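You operate a simulated robot arm through the tools that you are given. There is no shell and no other tool.

The job below is to be done with a simulated robot arm. You get a single attempt, and the scene is never put back.

Task
Stack the rings box on the caps box, the pads box on top, and add the lid.
Fine: clip each to the box below.

The check looks at the end state, three seconds after you hand in, the way a careful person would. Anything else that was tipped, shoved, dropped, spilled or broken makes it a failure. Lids that push on must go on centred and level and be pressed home; caps that screw on are set level and turned clockwise until they are tight.

Robot
A 6-joint arm with a three-finger gripper, fixed in place. Base frame: the origin is at the foot of the arm, x ahead of it, y to its left, z up; the work surface is at about z = 910. Lengths are in mm, angles in degrees, forces in N, time in s.
Its first joint turns from -166.0 to 166.0 degrees. Payload 4.89 kg.
The tool frame sits at the grasp point between the pads (the TCP): z along the fingers, y along the line on which they close. The tips reach 30 mm beyond it. The gripper opens to 164 mm. The gripper's body begins 125 mm behind the TCP.
Orientation is that of the tool frame in the base frame, as a unit quaternion [w, x, y, z]. With the fingers straight down and closing along the base's y, the tool's x points along the base's -x, its y along +y and its z along -z.

Tools
- The arm moves only by the tool move_arm. Its argument "deltas" is a list that holds one entry, the list of rows, each a list of 7 numbers: the closure in counts, from 0 (fully open) to 255 (shut), then the shift along the base's x, y, z in cm, then the turn, a rotation vector about the base's x, y, z in degrees. In form: [[[claw, tx, ty, tz, rx, ry, rz], ...]]. A call has 1 to 20 rows; each row shifts and turns the commanded pose from where the row before left it. Rows are played at 5 a second. More than 50 mm and 8.6 degrees between two rows, or a gripper value outside its range, and nothing of the call is played. Where a pose cannot be reached the arm comes as near as it can. A force on the tool above 40 N (or 10 N above the force at the start of the call, whichever is more), or a blocked arm, ends the call early, and 0.2 s more pass. The fingers move at their own pace (about 108 mm/s each) and stop on an object; they squeeze with about 27 N. The grip force told is the motor's: it shows also when the fingers shut on nothing. Time passes only in rows, and 0.2 s behind the last, so rows that do not move let the fingers close. The reply holds the time, the measured pose of the TCP, the force on the tool along the base axes, the opening and the grip force, in the units named above and with some noise, with the torque about the TCP (base axes, N m) and any sound that the robot's microphone picked up, and new pictures: "show" is both (left out), scene, wrist or none.
- Cameras (640 x 400 px; columns grow to the right, rows downward): "scene" is fixed at [49.5, -648.9, 1671.5]; the picture's right is [0.70, -0.71, 0.00], its down [-0.38, -0.38, -0.84] and it looks along [0.60, 0.59, -0.54] (base axes); focal length 347 px, centre (320, 200). "wrist" rides on the gripper at [76, -2, -152] in the tool frame; the picture's right is [0.02, 1.00, 0.00], its down [-0.88, 0.02, -0.47] and it looks along [-0.47, 0.01, 0.88] (tool axes); focal length 247 px, centre (320, 200). There is no depth. A picture from a camera that has moved, and an enlarged one, comes with that camera's place and axes in the base frame and with its lens.
- move_column(by): slides the trunk up (or, below 0, down) by that many mm; the arm rides with it, the base frame stays. It gives what a move gives, with no picture.
- enlarge(camera, box): a new picture of the part [left, top, right, bottom] of that camera's present view, enlarged. No time passes.
- hand_in(): hands the job in; it is judged then, once.

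Nothing tells you positions but the pictures and the camera data. Unless the task says otherwise, let go and move clear before handing in.

The tools are called after "Call:" as a command line: name --argument value ..., lists and objects as JSON in quotes. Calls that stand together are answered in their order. move_arm: Moves the arm, as the interface text tells. Its arguments: {"type":"object","properties":{"deltas":{"type":"array"},"show":{"type":"string","enum":["both","scene","wrist","none"]}},"required":["deltas"]} The other tools are called the same way: move_column (by) slides the trunk up or down; enlarge (camera, box) takes an enlarged picture of a part of a camera's view; hand_in () hands the job in.

At the start:

```text
t: 0.0
tool_pos: [721.2, -47.9, 1295.7]
ee_rot: [0.0, 0.0, 1.0, 0.0]
contact_force: [0.0, 0.8, -0.4]
torque: [0.01, 0.0, -0.03]
finger_gap: 163.9
gripper_force: 0.0
trunk travel left (down, up): [-175.0, 215.0]
```

scene: 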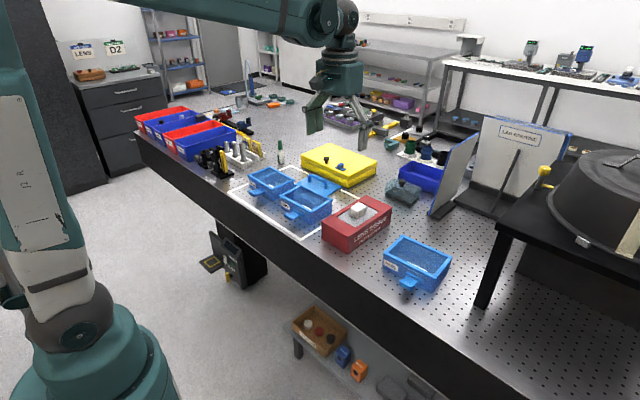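
wrist: 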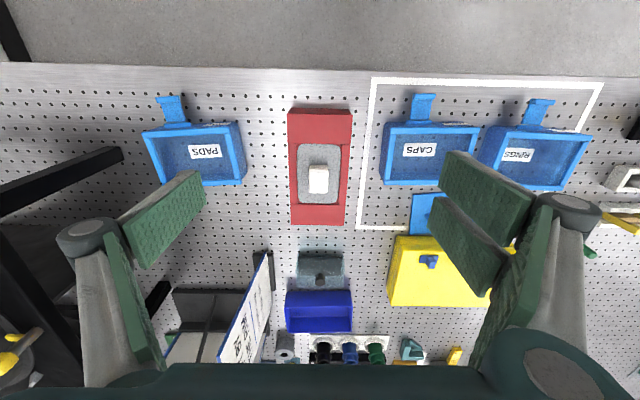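

I see three blue boxes (PADS, CAPS, RINGS) along the near bench edge, and a blue piece beside the yellow box that may be the lid. I'll look closer before moving.

Call:
enlarge --camera "scene" --box '[230, 140, 350, 240]'

Call:
enlarge --camera "scene" --box '[360, 210, 480, 310]'

Call:
enlarge --camera "wrist" --box '[360, 70, 620, 240]'

Call:
enlarge --camera "wrist" --box '[120, 70, 380, 240]'

```text
4.00 times, centred on (290, 190) of scene
camera zoom: at [49.5, -648.9, 1671.5], right [0.7, -0.71, 0.0], down [-0.38, -0.38, -0.84], along [0.6, 0.59, -0.54], focal length 1390 px, centre (440, 240)
```

zoom: 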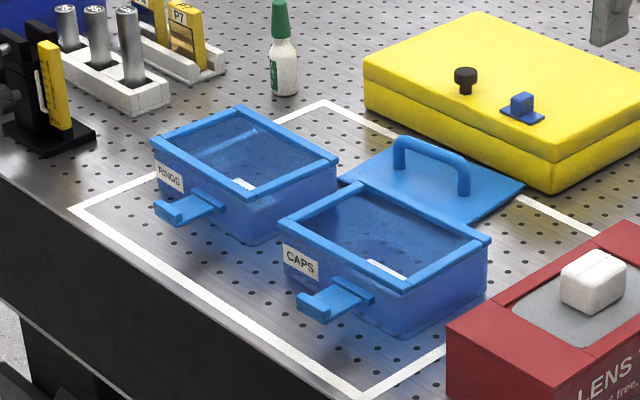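

```text
4.00 times, centred on (420, 260) of scene
camera zoom: at [49.5, -648.9, 1671.5], right [0.7, -0.71, 0.0], down [-0.38, -0.38, -0.84], along [0.6, 0.59, -0.54], focal length 1390 px, centre (-80, -40)
```

zoom: 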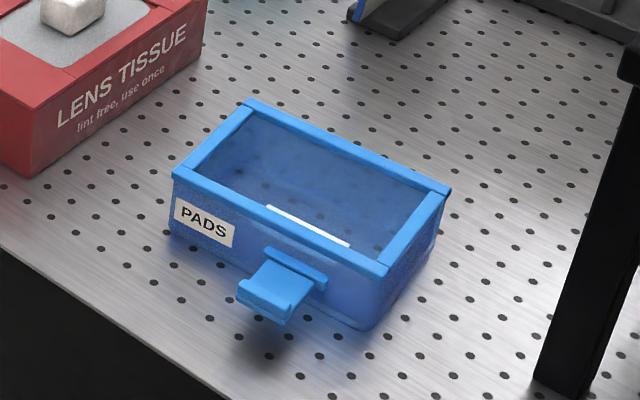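

```text
2.35 times, centred on (490, 155) of wrist
camera zoom: at [646.0, -50.6, 1447.5], right [-0.02, 1.0, 0.0], down [0.88, 0.02, 0.47], along [0.47, 0.01, -0.88], focal length 581 px, centre (-80, 306)
```

zoom: 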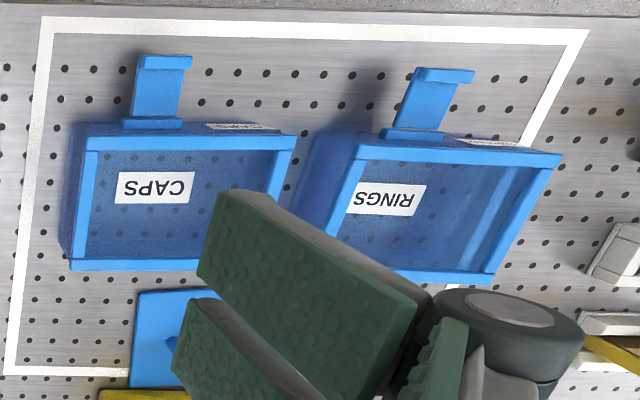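

```text
2.35 times, centred on (250, 155) of wrist
camera zoom: at [646.0, -50.6, 1447.5], right [-0.02, 1.0, 0.0], down [0.88, 0.02, 0.47], along [0.47, 0.01, -0.88], focal length 581 px, centre (485, 306)
```

zoom: 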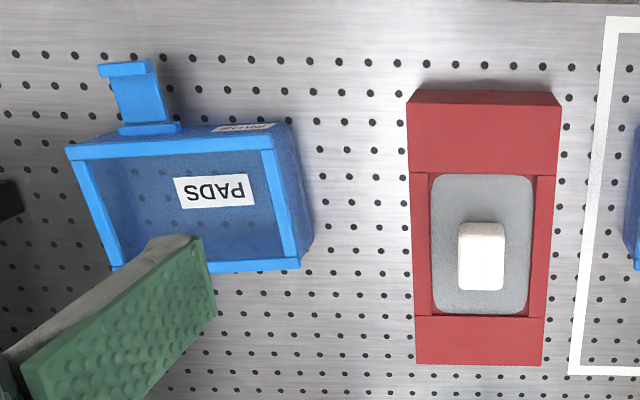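

The boxes have hinged latches on their robot-facing sides, and the lid lies flat between CAPS and the yellow box. I'll move the wrist camera closer to see how the latches and catches work.

Call:
move_arm --deltas '[[[0, -2.4, 4, -2.5, 0, -4, 0], [0, -2.4, 4, -2.5, 0, -4, 0], [0, -2.4, 4, -2.5, 0, -4, 0], [0, -2.4, 4, -2.5, 0, -4, 0], [0, -2.4, 4, -2.5, 0, -4, 0], [0, 0, 0, 0, 0, 0, 0]]]'

```text
refused: row 1 steps farther than a row can; nothing moved
```

The first step was slightly too long, so I'm repeating the same look-closer move with smaller steps.

Call:
move_arm --deltas '[[[0, -2, 3.3, -2.1, 0, -3.5, 0], [0, -2, 3.3, -2.1, 0, -3.5, 0], [0, -2, 3.3, -2.1, 0, -3.5, 0], [0, -2, 3.3, -2.1, 0, -3.5, 0], [0, -2, 3.3, -2.1, 0, -3.5, 0], [0, -2, 3.3, -2.1, 0, -3.5, 0], [0, 0, 0, 0, 0, 0, 0]]]'

```text
t: 1.6
tool_pos: [602.9, 150.9, 1167.8]
ee_rot: [0.182, 0.0, 0.983, 0.0]
contact_force: [-0.9, 1.1, -0.3]
torque: [0.05, -0.01, 0.04]
finger_gap: 164.0
gripper_force: 0.1
trunk travel left (down, up): [-175.0, 215.0]
camera wrist: at [476.6, 149.4, 1282.3], right [-0.02, 1.0, -0.01], down [0.65, 0.02, 0.76], along [0.76, 0.01, -0.65], focal length 247 px, centre (320, 200)
```

scene: 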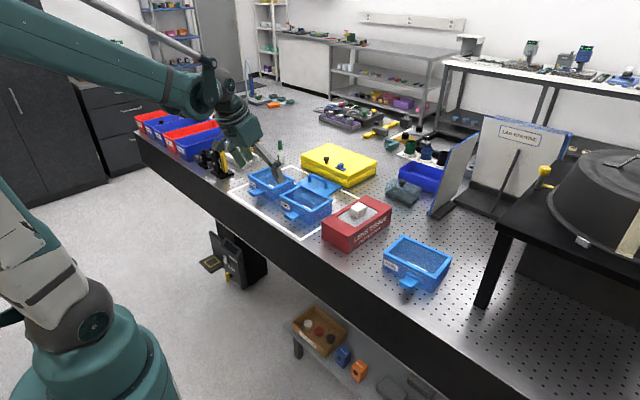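
wrist: 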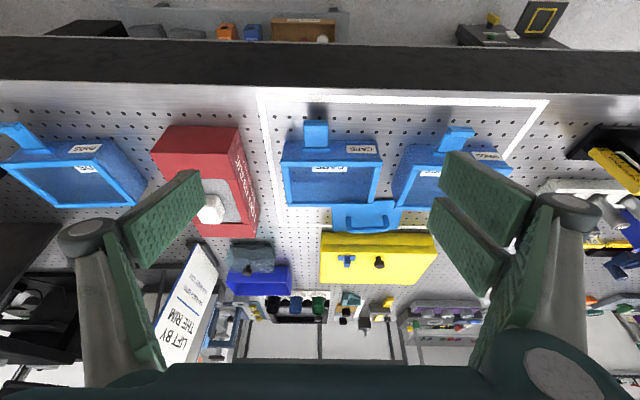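

The sign in the background seems to carry handling instructions, so I'll read it and inspect the latches up close.

Call:
enlarge --camera "wrist" --box '[150, 230, 250, 370]'

Call:
enlarge --camera "wrist" --box '[260, 105, 420, 245]'

Call:
enlarge --camera "scene" --box '[430, 100, 580, 220]'

Call:
enlarge --camera "wrist" --box '[0, 100, 160, 220]'

```text
2.86 times, centred on (200, 300) of wrist
camera zoom: at [476.6, 149.4, 1282.3], right [-0.02, 1.0, -0.01], down [0.65, 0.02, 0.76], along [0.76, 0.01, -0.65], focal length 706 px, centre (663, -86)
```

zoom: 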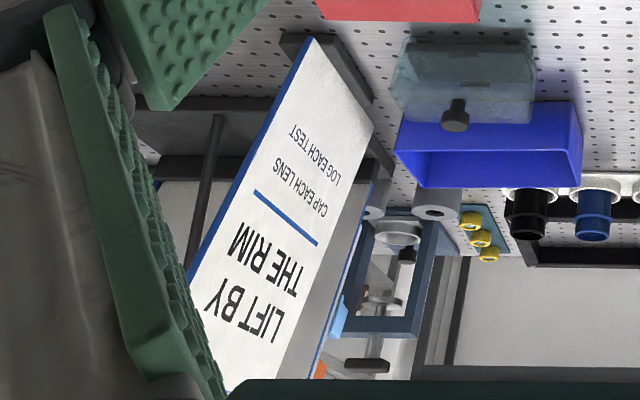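

```text
2.86 times, centred on (340, 175) of wrist
camera zoom: at [476.6, 149.4, 1282.3], right [-0.02, 1.0, -0.01], down [0.65, 0.02, 0.76], along [0.76, 0.01, -0.65], focal length 706 px, centre (263, 271)
```

zoom: 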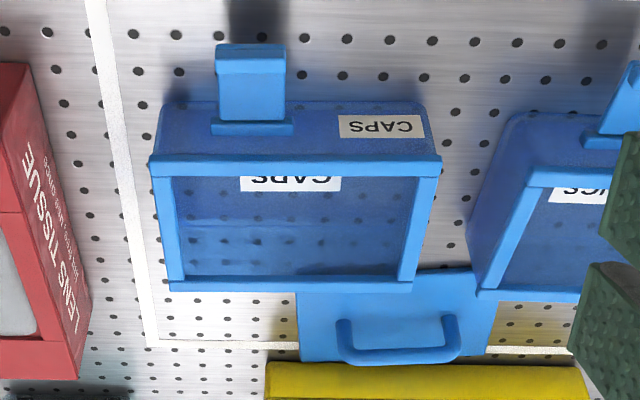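

```text
3.33 times, centred on (505, 160) of scene
camera zoom: at [49.5, -648.9, 1671.5], right [0.7, -0.71, 0.0], down [-0.38, -0.38, -0.84], along [0.6, 0.59, -0.54], focal length 1158 px, centre (-297, 333)
```

zoom: 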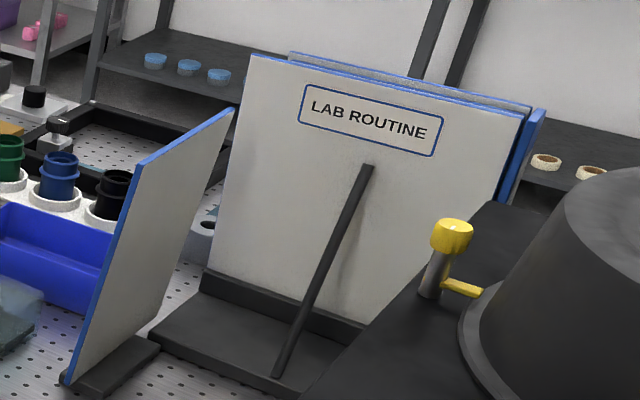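

```text
3.33 times, centred on (80, 160) of wrist
camera zoom: at [476.6, 149.4, 1282.3], right [-0.02, 1.0, -0.01], down [0.65, 0.02, 0.76], along [0.76, 0.01, -0.65], focal length 823 px, centre (1120, 333)
```

zoom: 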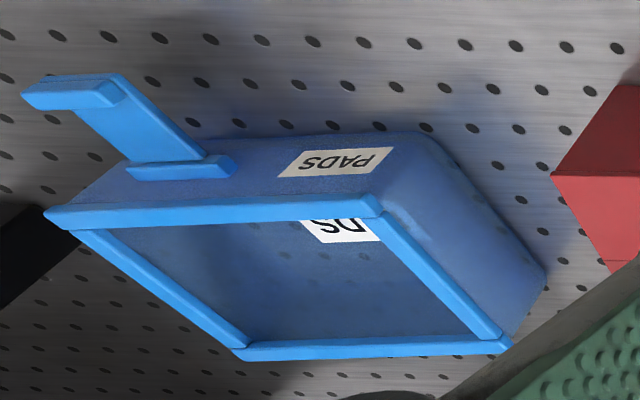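

The latches swing up from mid-height on each front face, with a hook at the tip. The lid is at about x 970, y 265, so I'll look at it from above to find its keeper and exact pose.

Call:
move_arm --deltas '[[[0, 3.4, 1.4, 0, 0, 2.6, 0], [0, 3.4, 1.4, 0, 0, 2.6, 0], [0, 3.4, 1.4, 0, 0, 2.6, 0], [0, 3.4, 1.4, 0, 0, 2.6, 0], [0, 3.4, 1.4, 0, 0, 2.6, 0], [0, 3.4, 1.4, 0, 0, 2.6, 0], [0, 3.4, 1.4, 0, 0, 2.6, 0], [0, 3.4, 1.4, 0, 0, 2.8, 0], [0, 0, 0, 0, 0, 0, 0]]]'

```text
t: 3.6
tool_pos: [875.0, 264.2, 1169.8]
ee_rot: [0.0, 0.0, 1.0, 0.001]
contact_force: [1.8, 0.6, -1.3]
torque: [-0.08, 0.19, 0.01]
finger_gap: 164.1
gripper_force: 0.0
trunk travel left (down, up): [-175.0, 215.0]
camera wrist: at [798.9, 262.2, 1321.6], right [-0.02, 1.0, 0.0], down [0.88, 0.02, 0.47], along [0.47, 0.01, -0.88], focal length 247 px, centre (320, 200)
```

scene: 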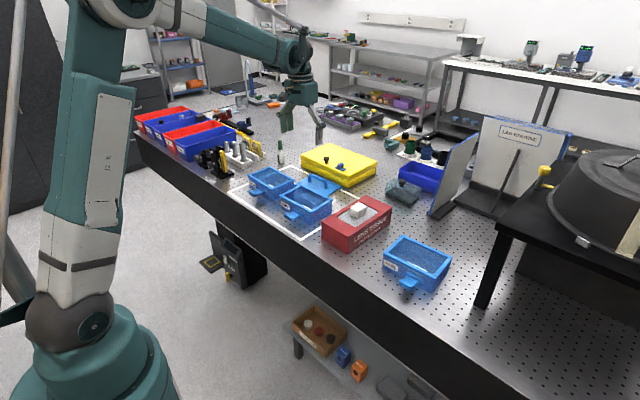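
wrist: 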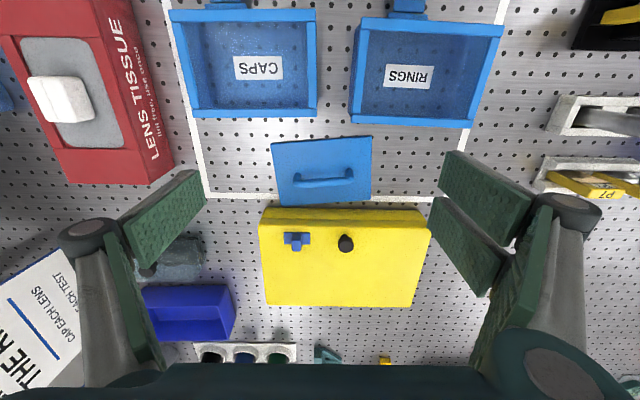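

The lid's top is now in view. Let me enlarge it along with the two boxes.

Call:
enlarge --camera "wrist" --box '[260, 120, 390, 215]'

Call:
enlarge --camera "wrist" --box '[160, 0, 340, 130]'

Call:
enlarge --camera "wrist" --box '[340, 0, 520, 130]'

Call:
enlarge --camera "scene" --box '[280, 180, 340, 230]'

Call:
enlarge --camera "scene" --box '[380, 230, 455, 295]'

```text
4.21 times, centred on (325, 168) of wrist
camera zoom: at [798.9, 262.2, 1321.6], right [-0.02, 1.0, 0.0], down [0.88, 0.02, 0.47], along [0.47, 0.01, -0.88], focal length 1040 px, centre (299, 337)
```

zoom: 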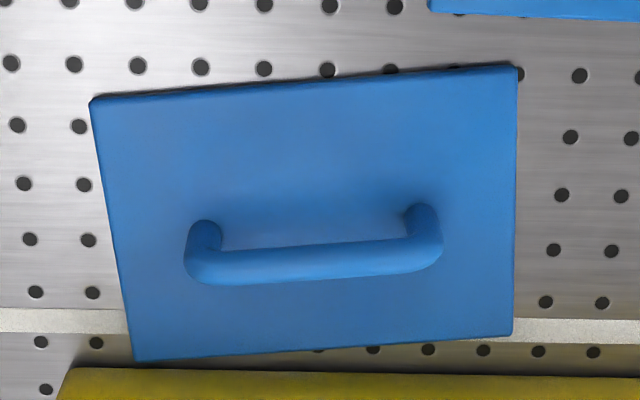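

```text
3.08 times, centred on (250, 65) of wrist
camera zoom: at [798.9, 262.2, 1321.6], right [-0.02, 1.0, 0.0], down [0.88, 0.02, 0.47], along [0.47, 0.01, -0.88], focal length 760 px, centre (535, 615)
```

zoom: 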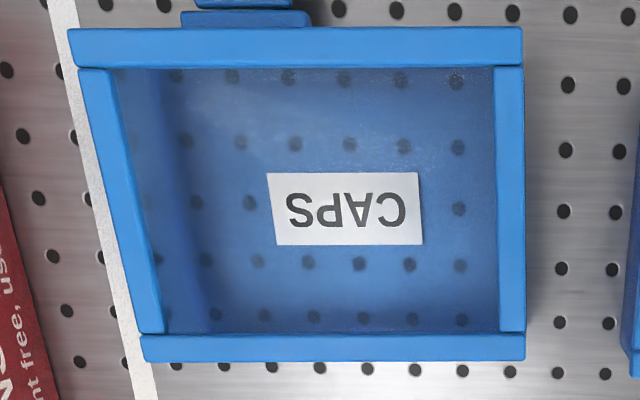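

```text
3.08 times, centred on (430, 65) of wrist
camera zoom: at [798.9, 262.2, 1321.6], right [-0.02, 1.0, 0.0], down [0.88, 0.02, 0.47], along [0.47, 0.01, -0.88], focal length 760 px, centre (-18, 615)
```

zoom: 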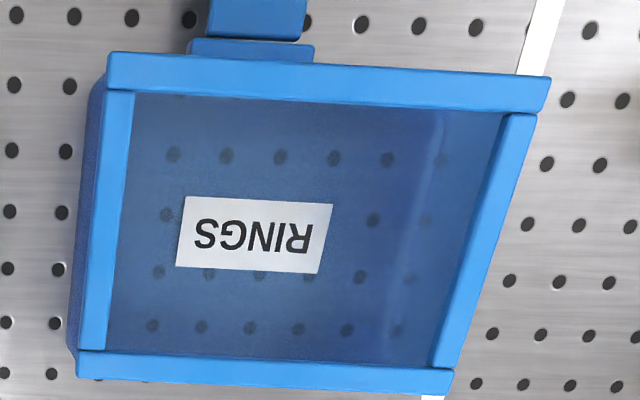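

```text
8.00 times, centred on (310, 205) of scene
camera zoom: at [49.5, -648.9, 1671.5], right [0.7, -0.71, 0.0], down [-0.38, -0.38, -0.84], along [0.6, 0.59, -0.54], focal length 2779 px, centre (400, 160)
```

zoom: 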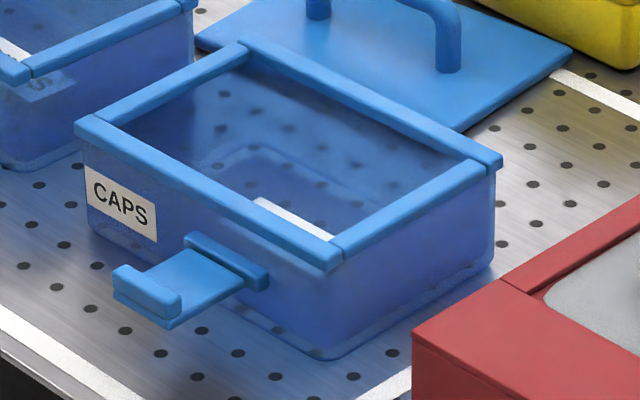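

```text
6.15 times, centred on (418, 262) of scene
camera zoom: at [49.5, -648.9, 1671.5], right [0.7, -0.71, 0.0], down [-0.38, -0.38, -0.84], along [0.6, 0.59, -0.54], focal length 2138 px, centre (-280, -185)
```

zoom: 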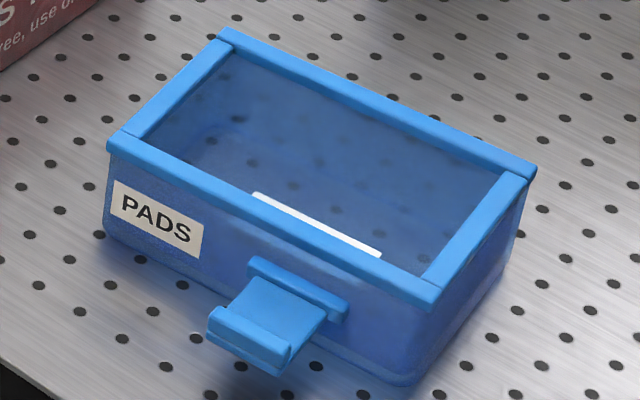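

The latches are clear now: each flap has an upward-facing hook, and a fixed bar on the wall works as its keeper. CAPS is centred near (801, 171), RINGS near (808, 394), and the rims are about z 965. I'll turn the tool 90° so the fingers close along x, then come over CAPS to measure it.

Call:
move_arm --deltas '[[[0, -0.67, -0.71, -0.8, 0, 0, 8.2], [0, -0.67, -0.71, -0.8, 0, 0, 8.2], [0, -0.67, -0.71, -0.8, 0, 0, 8.2], [0, -0.67, -0.71, -0.8, 0, 0, 8.2], [0, -0.67, -0.71, -0.8, 0, 0, 8.2], [0, -0.67, -0.71, -0.8, 0, 0, 8.2], [0, -0.67, -0.71, -0.8, 0, 0, 8.2], [0, -0.67, -0.71, -0.8, 0, 0, 8.2], [0, -0.67, -0.71, -0.8, 0, 0, 8.2], [0, -0.67, -0.71, -0.8, 0, 0, 8.2], [0, -0.67, -0.71, -0.8, 0, 0, 8.0], [0, 0, 0, 0, 0, 0, 0]]]'

```text
t: 6.2
tool_pos: [799.1, 182.7, 1083.1]
ee_rot: [0.001, 0.707, -0.707, 0.0]
contact_force: [0.3, 0.2, 0.6]
torque: [-0.01, -0.06, 0.06]
finger_gap: 163.9
gripper_force: 0.1
trunk travel left (down, up): [-175.0, 215.0]
camera wrist: at [801.8, 105.9, 1234.7], right [-1.0, -0.02, 0.0], down [-0.02, 0.88, 0.47], along [-0.01, 0.47, -0.88], focal length 247 px, centre (320, 200)
```

scene: 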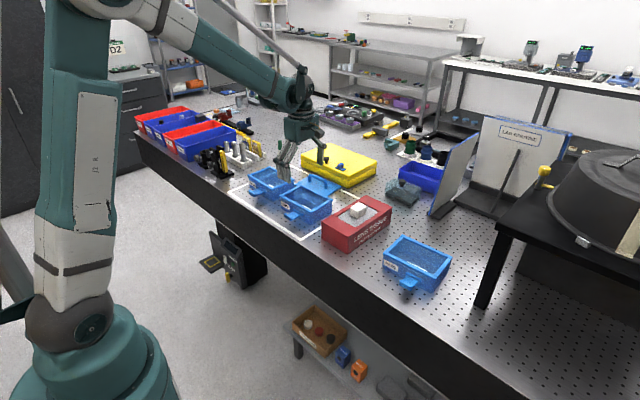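
wrist: 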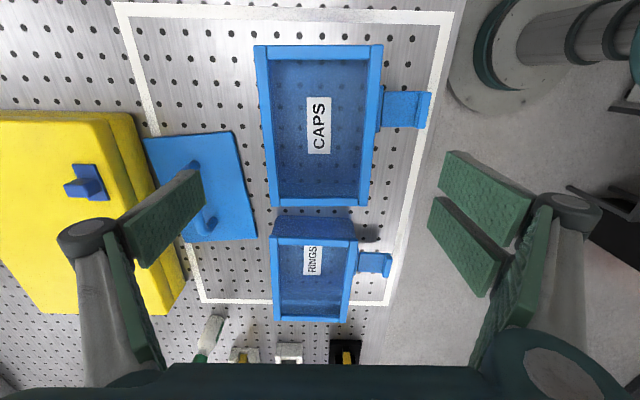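

CAPS is below the fingers and the view is clear. I'll descend so the tips flank the rim, then check before closing.

Call:
move_arm --deltas '[[[0, 0.1, 0.3, -3.4, 0, 0, 0], [0, 0.1, 0, -3.4, 0, 0, 0], [0, 0, 0, -3.2, 0, 0, 0], [0, 0, 0, 0, 0, 0, 0]]]'

```text
t: 7.2
tool_pos: [802.5, 184.5, 981.5]
ee_rot: [0.0, 0.707, -0.707, 0.0]
contact_force: [0.4, 0.1, -0.8]
torque: [-0.06, 0.1, -0.01]
finger_gap: 164.2
gripper_force: 0.0
trunk travel left (down, up): [-175.0, 215.0]
camera wrist: at [803.0, 109.7, 1133.0], right [-1.0, -0.02, 0.0], down [-0.02, 0.88, 0.47], along [-0.01, 0.47, -0.88], focal length 247 px, centre (320, 200)
```

scene: 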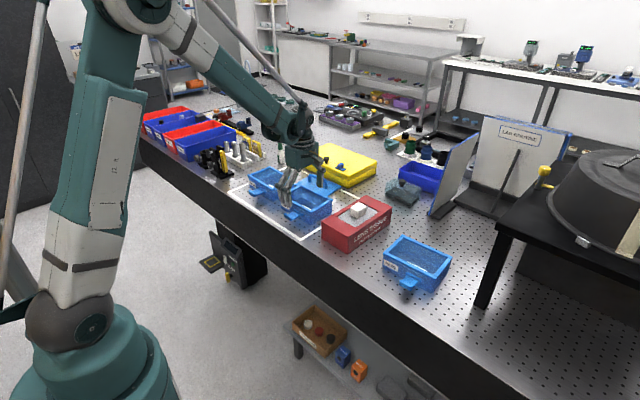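
wrist: 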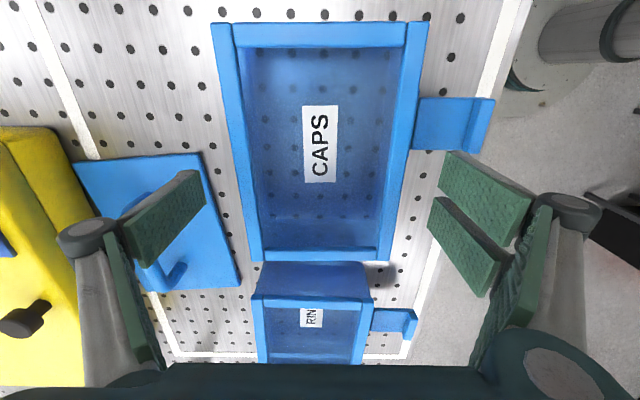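

The fingertips straddle CAPS's rim just beyond the latch. I'll close gently so the gripper centres itself on the box and I can read its pose.

Call:
move_arm --deltas '[[[50, 0, 0, 0, 0, 0, 0], [60, 0, 0, 0, 0, 0, 0], [66, 0, 0, 0, 0, 0, 0], [72, 0, 0, 0, 0, 0, 0], [80, 0, 0, 0, 0, 0, 0], [80, 0, 0, 0, 0, 0, 0]]]'

```text
t: 8.6
tool_pos: [800.2, 185.8, 981.5]
ee_rot: [0.0, -0.707, 0.707, 0.0]
contact_force: [0.6, -0.7, 2.7]
torque: [0.07, 0.13, 0.17]
finger_gap: 120.7
gripper_force: 27.2
trunk travel left (down, up): [-175.0, 215.0]
camera wrist: at [802.6, 109.6, 1133.7], right [-1.0, -0.02, 0.0], down [-0.02, 0.88, 0.47], along [-0.01, 0.47, -0.88], focal length 247 px, centre (320, 200)
```

scene: 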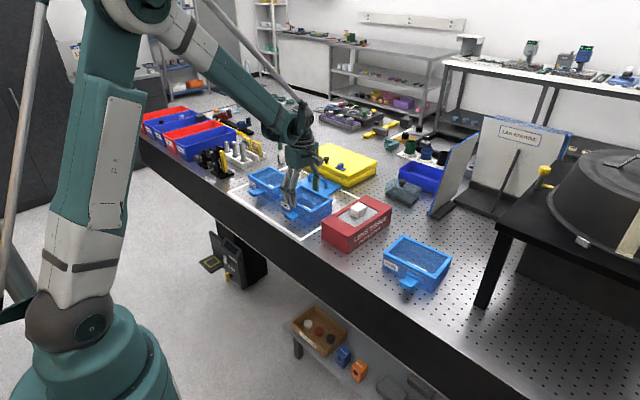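
wrist: 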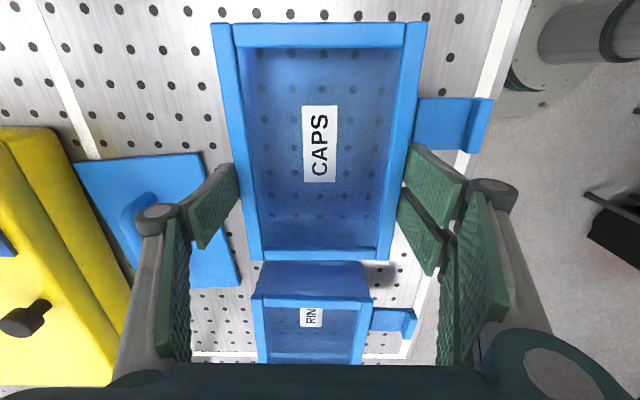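

CAPS is centred in the gripper with a 120.7 mm rim. I'll record where its edges sit in the camera as a reference for aligning the next boxes.

Call:
enlarge --camera "wrist" --box '[200, 10, 300, 73]'

Call:
enlarge --camera "wrist" --box '[350, 10, 450, 73]'

Call:
enlarge --camera "wrist" --box '[220, 220, 320, 283]'

Call:
enlarge --camera "wrist" --box '[320, 220, 420, 283]'

Call:
enlarge --camera "wrist" --box '[390, 70, 510, 170]'

Call:
enlarge --camera "wrist" --box '[230, 250, 430, 370]'

```text
6.35 times, centred on (250, 42) of wrist
camera zoom: at [802.6, 109.6, 1133.7], right [-1.0, -0.02, 0.0], down [-0.02, 0.88, 0.47], along [-0.01, 0.47, -0.88], focal length 1568 px, centre (764, 1206)
```

zoom: 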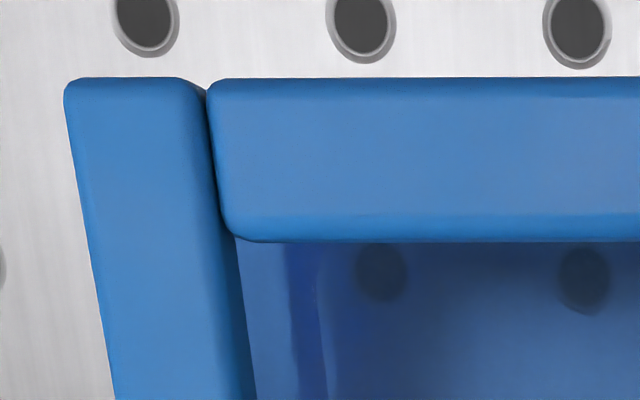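

```text
6.35 times, centred on (400, 42) of wrist
camera zoom: at [802.6, 109.6, 1133.7], right [-1.0, -0.02, 0.0], down [-0.02, 0.88, 0.47], along [-0.01, 0.47, -0.88], focal length 1568 px, centre (-188, 1206)
```

zoom: 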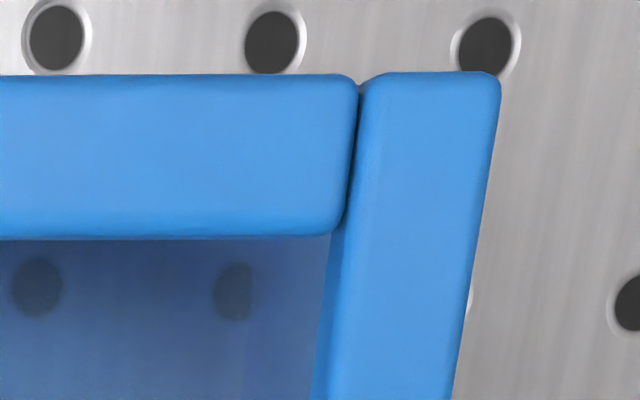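

```text
6.35 times, centred on (270, 252) of wrist
camera zoom: at [802.6, 109.6, 1133.7], right [-1.0, -0.02, 0.0], down [-0.02, 0.88, 0.47], along [-0.01, 0.47, -0.88], focal length 1568 px, centre (638, -127)
```

zoom: 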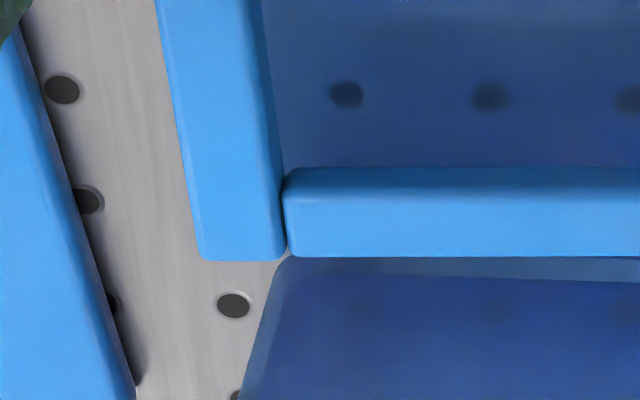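

```text
6.35 times, centred on (370, 252) of wrist
camera zoom: at [802.6, 109.6, 1133.7], right [-1.0, -0.02, 0.0], down [-0.02, 0.88, 0.47], along [-0.01, 0.47, -0.88], focal length 1568 px, centre (2, -127)
```

zoom: 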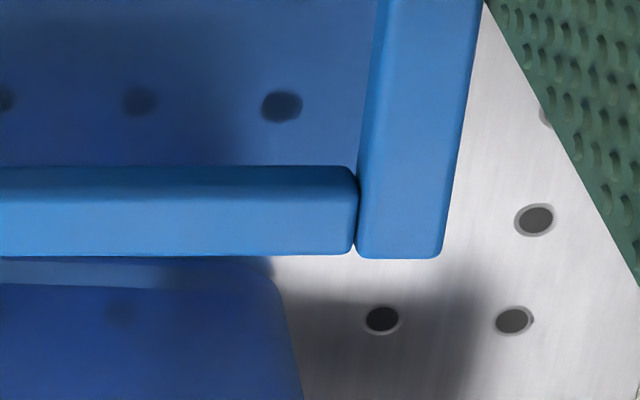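

```text
4.00 times, centred on (450, 120) of wrist
camera zoom: at [802.6, 109.6, 1133.7], right [-1.0, -0.02, 0.0], down [-0.02, 0.88, 0.47], along [-0.01, 0.47, -0.88], focal length 988 px, centre (-200, 520)
```

zoom: 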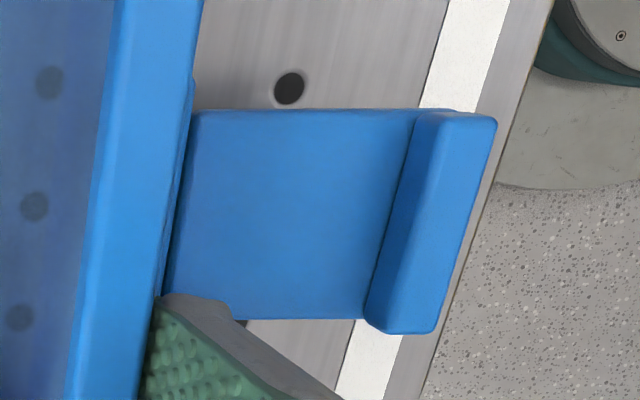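

```text
3.20 times, centred on (330, 310) of wrist
camera zoom: at [802.6, 109.6, 1133.7], right [-1.0, -0.02, 0.0], down [-0.02, 0.88, 0.47], along [-0.01, 0.47, -0.88], focal length 790 px, centre (288, -152)
```

zoom: 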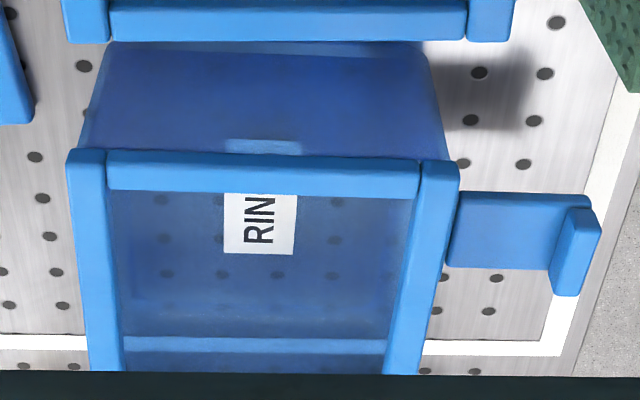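

CAPS stays put as the stack's base. I'll release it, lift, and come over RINGS at the same relative position.

Call:
move_arm --deltas '[[[40, 0, 0, 0, 0, 0, 0], [0, 0, 0, 0, 0, 0, 0], [0, 0, 0, 0, 0, 0, 0]]]' --show "wrist"

Call:
enlarge --camera "wrist" --box '[200, 10, 300, 73]'

Call:
enlarge --camera "wrist" --box '[350, 10, 450, 73]'

Call:
enlarge --camera "wrist" --box '[220, 220, 320, 283]'

Call:
enlarge --camera "wrist" --box '[320, 220, 420, 283]'

Call:
move_arm --deltas '[[[0, 0, 0, 3.4, 0, 0, 0], [0, 0, 0, 3.4, 0, 0, 0], [0, 0, 0, 3.2, 0, 0, 0], [0, 0.2, 4.46, 0, 0, 0, 0], [0, 0.2, 4.46, 0, 0, 0, 0], [0, 0.2, 4.46, 0, 0, 0, 0], [0, 0, 4.46, 0, 0, 0, 0], [0, 0, 4.46, 0, 0, 0, 0], [0, 0, 0, 0, 0, 0, 0]]]'

```text
t: 9.4
tool_pos: [801.6, 185.8, 982.3]
ee_rot: [0.001, -0.707, 0.707, 0.0]
contact_force: [0.4, -0.3, 0.4]
torque: [-0.02, -0.04, 0.02]
finger_gap: 164.2
gripper_force: 0.0
trunk travel left (down, up): [-175.0, 215.0]
camera wrist: at [802.7, 109.6, 1133.6], right [-1.0, -0.02, 0.0], down [-0.02, 0.88, 0.47], along [-0.01, 0.47, -0.88], focal length 247 px, centre (320, 200)
```

wrist: 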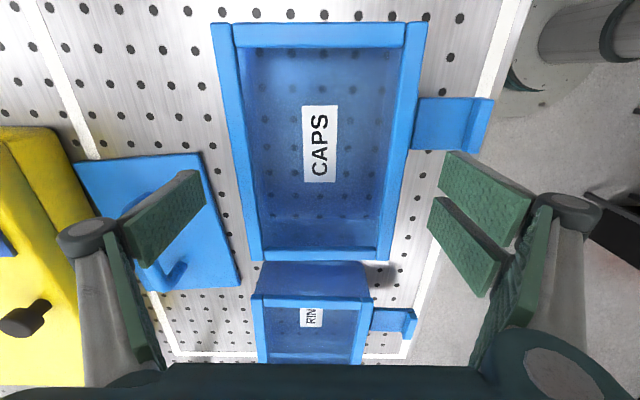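

```text
6.35 times, centred on (250, 42) of wrist
camera zoom: at [802.7, 109.6, 1133.6], right [-1.0, -0.02, 0.0], down [-0.02, 0.88, 0.47], along [-0.01, 0.47, -0.88], focal length 1568 px, centre (764, 1206)
```

zoom: 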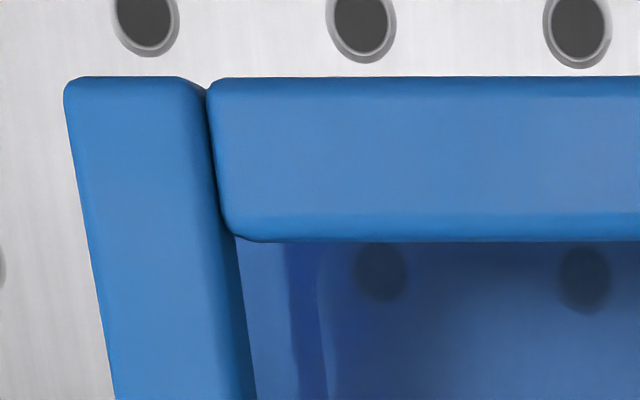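

```text
6.35 times, centred on (400, 42) of wrist
camera zoom: at [802.7, 109.6, 1133.6], right [-1.0, -0.02, 0.0], down [-0.02, 0.88, 0.47], along [-0.01, 0.47, -0.88], focal length 1568 px, centre (-188, 1206)
```

zoom: 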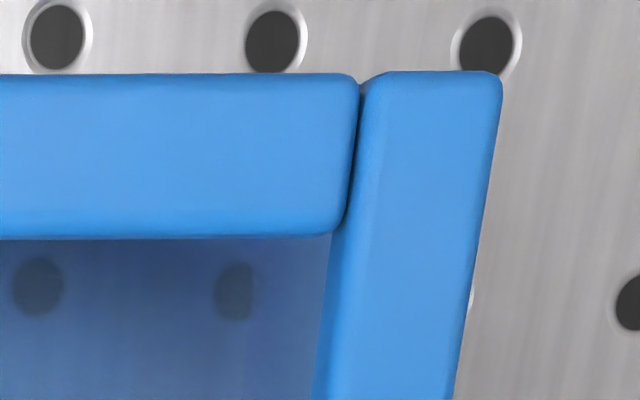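

```text
6.35 times, centred on (270, 252) of wrist
camera zoom: at [802.7, 109.6, 1133.6], right [-1.0, -0.02, 0.0], down [-0.02, 0.88, 0.47], along [-0.01, 0.47, -0.88], focal length 1568 px, centre (638, -127)
```

zoom: 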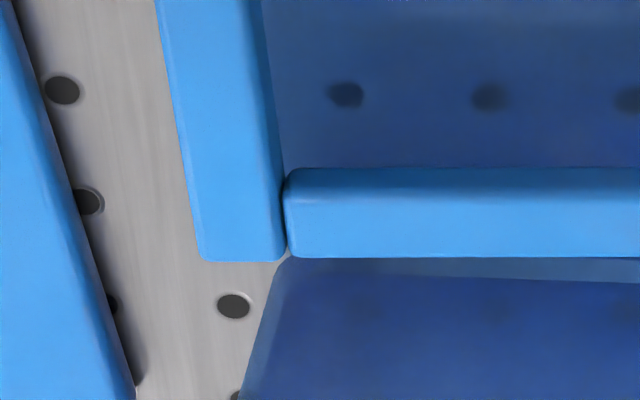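

```text
6.35 times, centred on (370, 252) of wrist
camera zoom: at [802.7, 109.6, 1133.6], right [-1.0, -0.02, 0.0], down [-0.02, 0.88, 0.47], along [-0.01, 0.47, -0.88], focal length 1568 px, centre (2, -127)
```

zoom: 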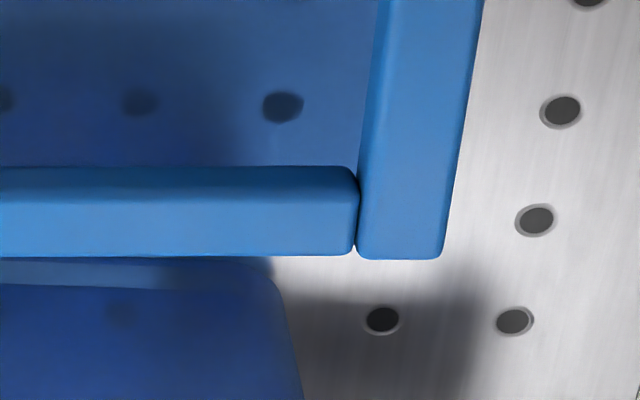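

```text
t: 11.4
tool_pos: [809.7, 409.2, 1083.5]
ee_rot: [0.0, 0.708, -0.707, 0.0]
contact_force: [0.7, 0.5, 0.3]
torque: [-0.09, -0.01, -0.03]
finger_gap: 163.9
gripper_force: 0.1
trunk travel left (down, up): [-175.0, 215.0]
camera wrist: at [811.0, 333.4, 1234.9], right [-1.0, -0.02, 0.0], down [-0.02, 0.88, 0.47], along [-0.01, 0.47, -0.88], focal length 247 px, centre (320, 200)
```

scene: 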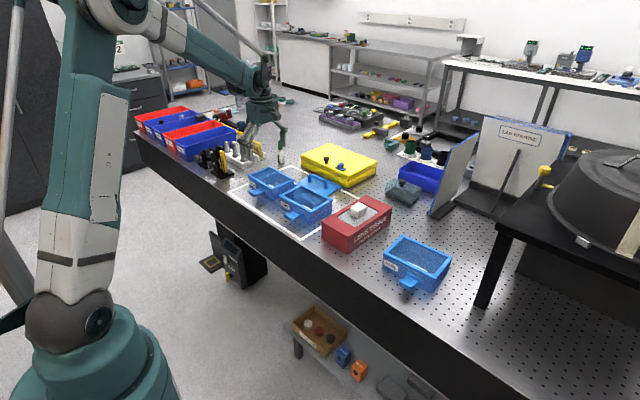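
wrist: 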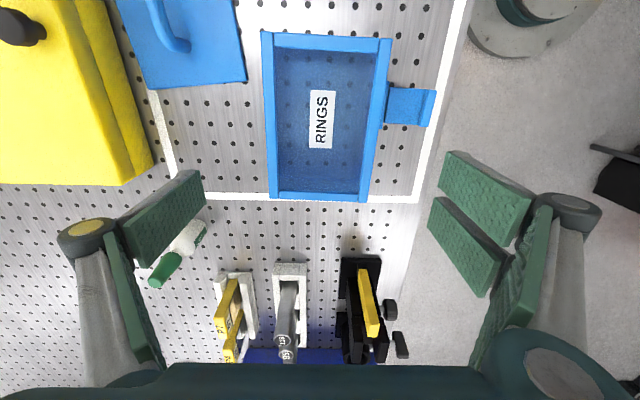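

RINGS is beneath the gripper, turned slightly. Nothing is in the fingers' way, so I'll descend and grip its rim.

Call:
move_arm --deltas '[[[0, 0, 0, -3.4, 0, 0, 0], [0, 0, 0, -3.4, 0, 0, 0], [0, 0, 0, -3.3, 0, 0, 0], [20, 0, 0, 0, 0, 0, 0], [50, 0, 0, 0, 0, 0, 0], [58, 0, 0, 0, 0, 0, 0], [64, 0, 0, 0, 0, 0, 0], [70, 0, 0, 0, 0, 0, 0], [80, 0, 0, 0, 0, 0, 0], [80, 0, 0, 0, 0, 0, 0]]]'

Call:
enlarge --camera "wrist" --box '[200, 10, 300, 73]'

Call:
enlarge --camera "wrist" --box '[350, 10, 450, 73]'

Call:
enlarge --camera "wrist" --box '[220, 220, 320, 283]'

Call:
enlarge --camera "wrist" --box '[320, 220, 420, 283]'

```text
t: 13.6
tool_pos: [809.0, 406.4, 979.8]
ee_rot: [0.0, 0.707, -0.707, 0.0]
contact_force: [0.0, 0.1, 0.9]
torque: [-0.02, 0.08, -0.1]
finger_gap: 120.4
gripper_force: 27.1
trunk travel left (down, up): [-175.0, 215.0]
camera wrist: at [810.9, 330.6, 1132.1], right [-1.0, -0.02, 0.0], down [-0.02, 0.88, 0.47], along [-0.01, 0.47, -0.88], focal length 247 px, centre (320, 200)
```

scene: 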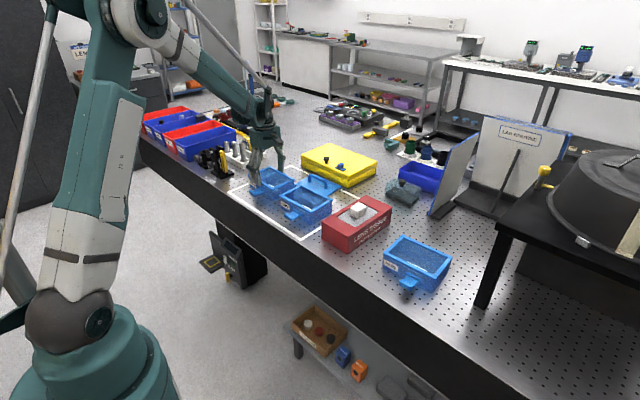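
wrist: 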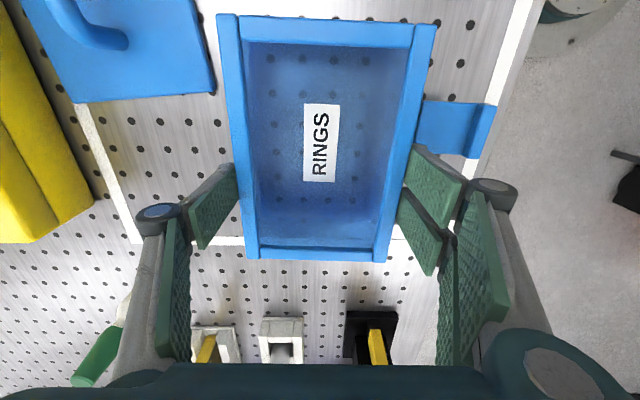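

```text
6.35 times, centred on (250, 42) of wrist
camera zoom: at [810.9, 330.6, 1132.1], right [-1.0, -0.02, 0.0], down [-0.02, 0.88, 0.47], along [-0.01, 0.47, -0.88], focal length 1568 px, centre (764, 1206)
```

zoom: 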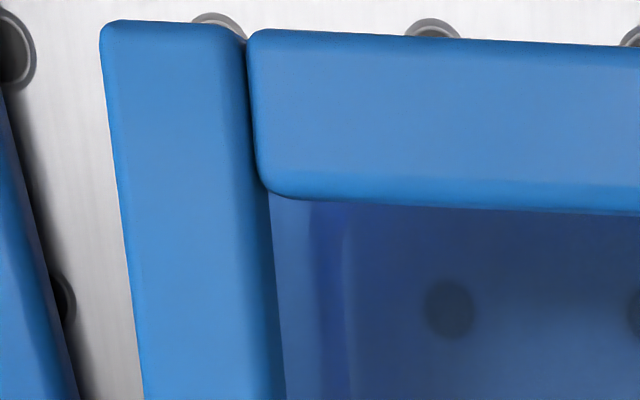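

```text
6.35 times, centred on (400, 42) of wrist
camera zoom: at [810.9, 330.6, 1132.1], right [-1.0, -0.02, 0.0], down [-0.02, 0.88, 0.47], along [-0.01, 0.47, -0.88], focal length 1568 px, centre (-188, 1206)
```

zoom: 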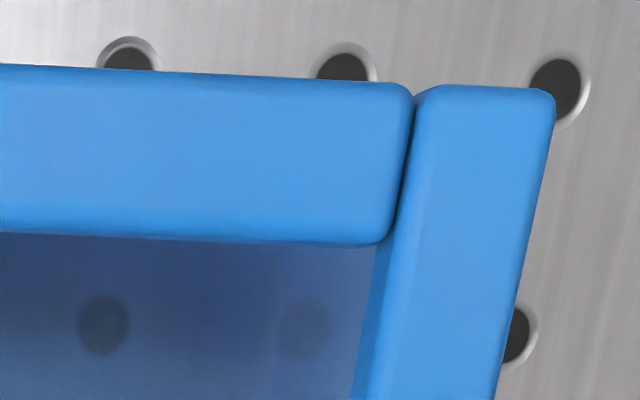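

```text
6.35 times, centred on (270, 252) of wrist
camera zoom: at [810.9, 330.6, 1132.1], right [-1.0, -0.02, 0.0], down [-0.02, 0.88, 0.47], along [-0.01, 0.47, -0.88], focal length 1568 px, centre (638, -127)
```

zoom: 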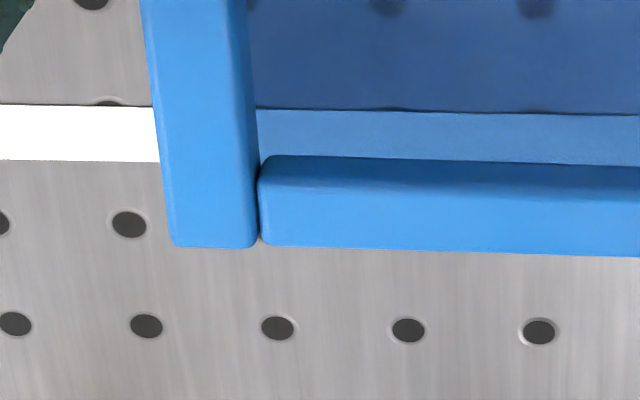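

```text
6.35 times, centred on (370, 252) of wrist
camera zoom: at [810.9, 330.6, 1132.1], right [-1.0, -0.02, 0.0], down [-0.02, 0.88, 0.47], along [-0.01, 0.47, -0.88], focal length 1568 px, centre (2, -127)
```

zoom: 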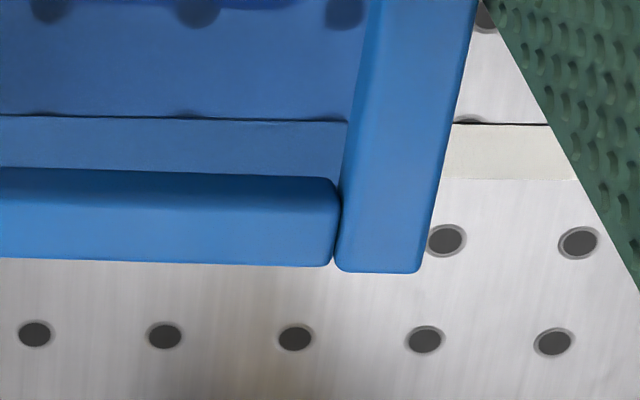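

RINGS sits about 1° off the fingers, and about 2.4° off CAPS. I'll open, turn the tool to match, re-grip squarely and lift straight up.

Call:
move_arm --deltas '[[[40, 0, 0, 0, 0, 0, 0], [40, 0, 0, 0, 0, 0, -1.0], [55, 0, 0, 0, 0, 0, 0], [64, 0, 0, 0, 0, 0, 0], [70, 0, 0, 0, 0, 0, 0], [90, 0, 0, 0, 0, 0, 0], [90, 0, 0, 0, 0, 0, 0]]]' --show "wrist"

Call:
move_arm --deltas '[[[90, 0, 0, 1, 0, 0, 0], [90, 0, 0, 2, 0, 0, 0], [90, 0, 0, 3, 0, 0, 0], [90, 0, 0, 3, 0, 0, 0], [90, 0, 0, 1.5, 0, 0, 0], [90, 0, 0, 0, 0, 0, 0], [90, 0, 0, 0, 0, 0, 0]]]'

Call:
enlarge --camera "wrist" --box '[200, 10, 300, 73]'

Call:
enlarge --camera "wrist" --box '[350, 10, 450, 73]'

Call:
enlarge --camera "wrist" --box '[220, 220, 320, 283]'

Call:
enlarge --camera "wrist" --box '[320, 220, 420, 283]'

Call:
enlarge --camera "scene" --box '[220, 100, 360, 230]'

```text
t: 15.2
tool_pos: [809.2, 407.0, 980.8]
ee_rot: [0.0, -0.701, 0.713, 0.0]
contact_force: [1.1, 0.7, 3.0]
torque: [-0.09, -0.24, -0.01]
finger_gap: 120.0
gripper_force: 26.7
trunk travel left (down, up): [-175.0, 215.0]
camera wrist: at [809.0, 331.2, 1132.5], right [-1.0, 0.0, 0.0], down [0.0, 0.88, 0.47], along [0.0, 0.47, -0.88], focal length 247 px, centre (320, 200)
```

wrist: 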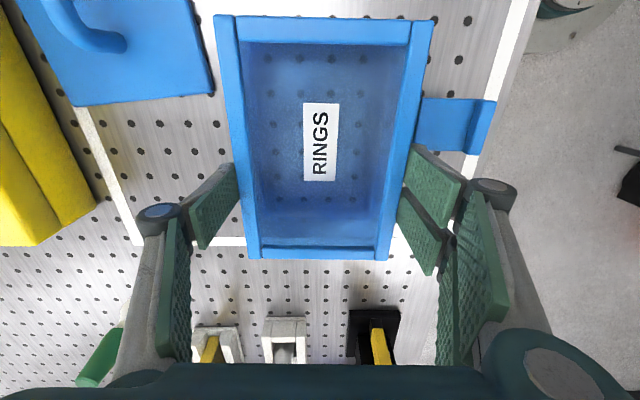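

```text
t: 16.8
tool_pos: [809.1, 407.9, 1088.3]
ee_rot: [0.001, -0.701, 0.713, -0.001]
contact_force: [-0.9, 0.3, -2.4]
torque: [0.05, -0.04, 0.02]
finger_gap: 119.6
gripper_force: 26.9
trunk travel left (down, up): [-175.0, 215.0]
camera wrist: at [809.4, 332.1, 1238.6], right [-1.0, 0.0, 0.0], down [0.0, 0.88, 0.47], along [0.0, 0.47, -0.88], focal length 247 px, centre (320, 200)
```

scene: 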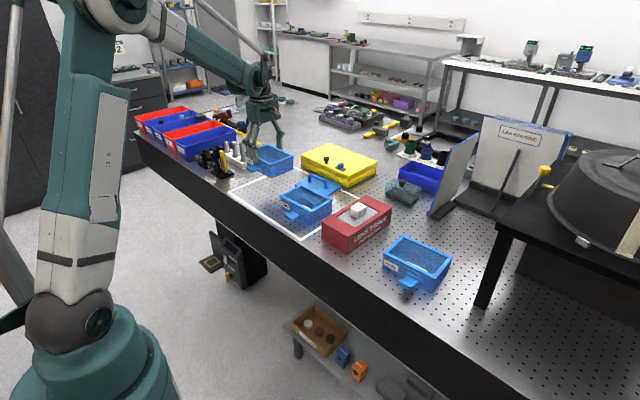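
wrist: 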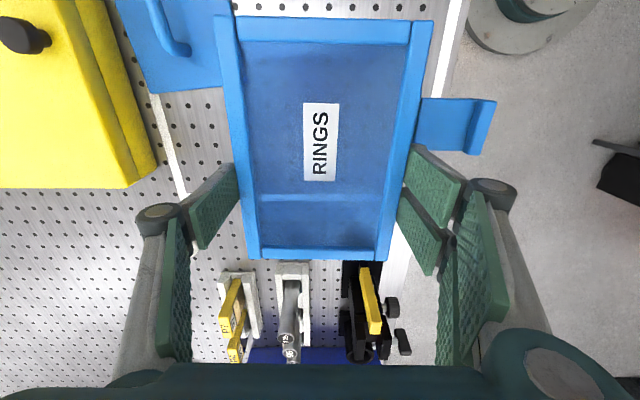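

```text
6.35 times, centred on (250, 42) of wrist
camera zoom: at [809.4, 332.1, 1238.6], right [-1.0, 0.0, 0.0], down [0.0, 0.88, 0.47], along [0.0, 0.47, -0.88], focal length 1568 px, centre (764, 1206)
```

zoom: 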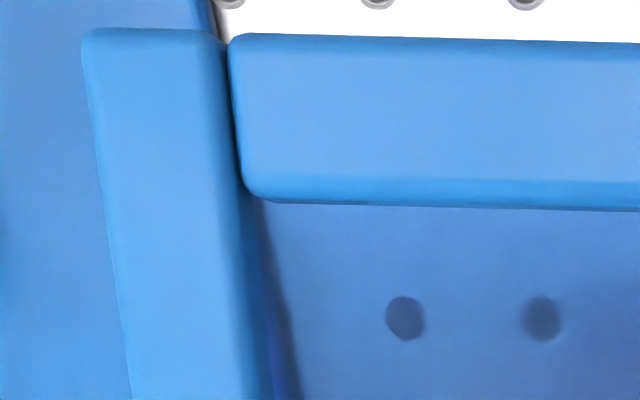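

```text
6.35 times, centred on (400, 42) of wrist
camera zoom: at [809.4, 332.1, 1238.6], right [-1.0, 0.0, 0.0], down [0.0, 0.88, 0.47], along [0.0, 0.47, -0.88], focal length 1568 px, centre (-188, 1206)
```

zoom: 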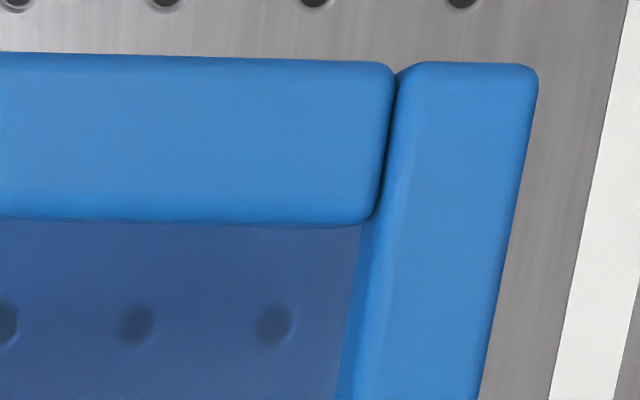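

```text
6.35 times, centred on (270, 252) of wrist
camera zoom: at [809.4, 332.1, 1238.6], right [-1.0, 0.0, 0.0], down [0.0, 0.88, 0.47], along [0.0, 0.47, -0.88], focal length 1568 px, centre (638, -127)
```

zoom: 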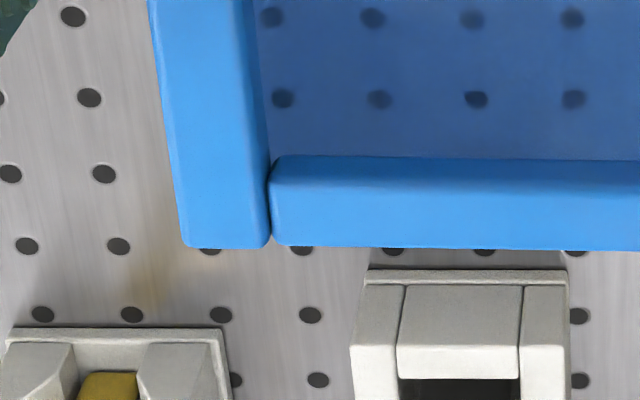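

```text
6.35 times, centred on (370, 252) of wrist
camera zoom: at [809.4, 332.1, 1238.6], right [-1.0, 0.0, 0.0], down [0.0, 0.88, 0.47], along [0.0, 0.47, -0.88], focal length 1568 px, centre (2, -127)
```

zoom: 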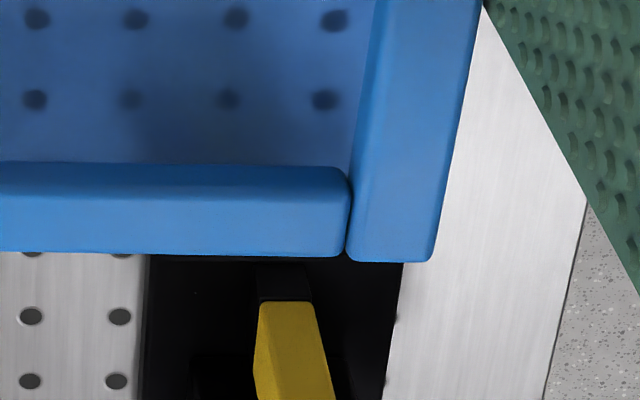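

```text
3.08 times, centred on (290, 165) of scene
camera zoom: at [49.5, -648.9, 1671.5], right [0.7, -0.71, 0.0], down [-0.38, -0.38, -0.84], along [0.6, 0.59, -0.54], focal length 1069 px, centre (412, 308)
```

zoom: 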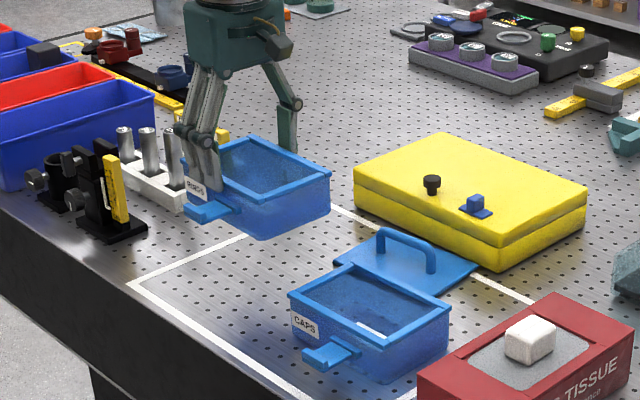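

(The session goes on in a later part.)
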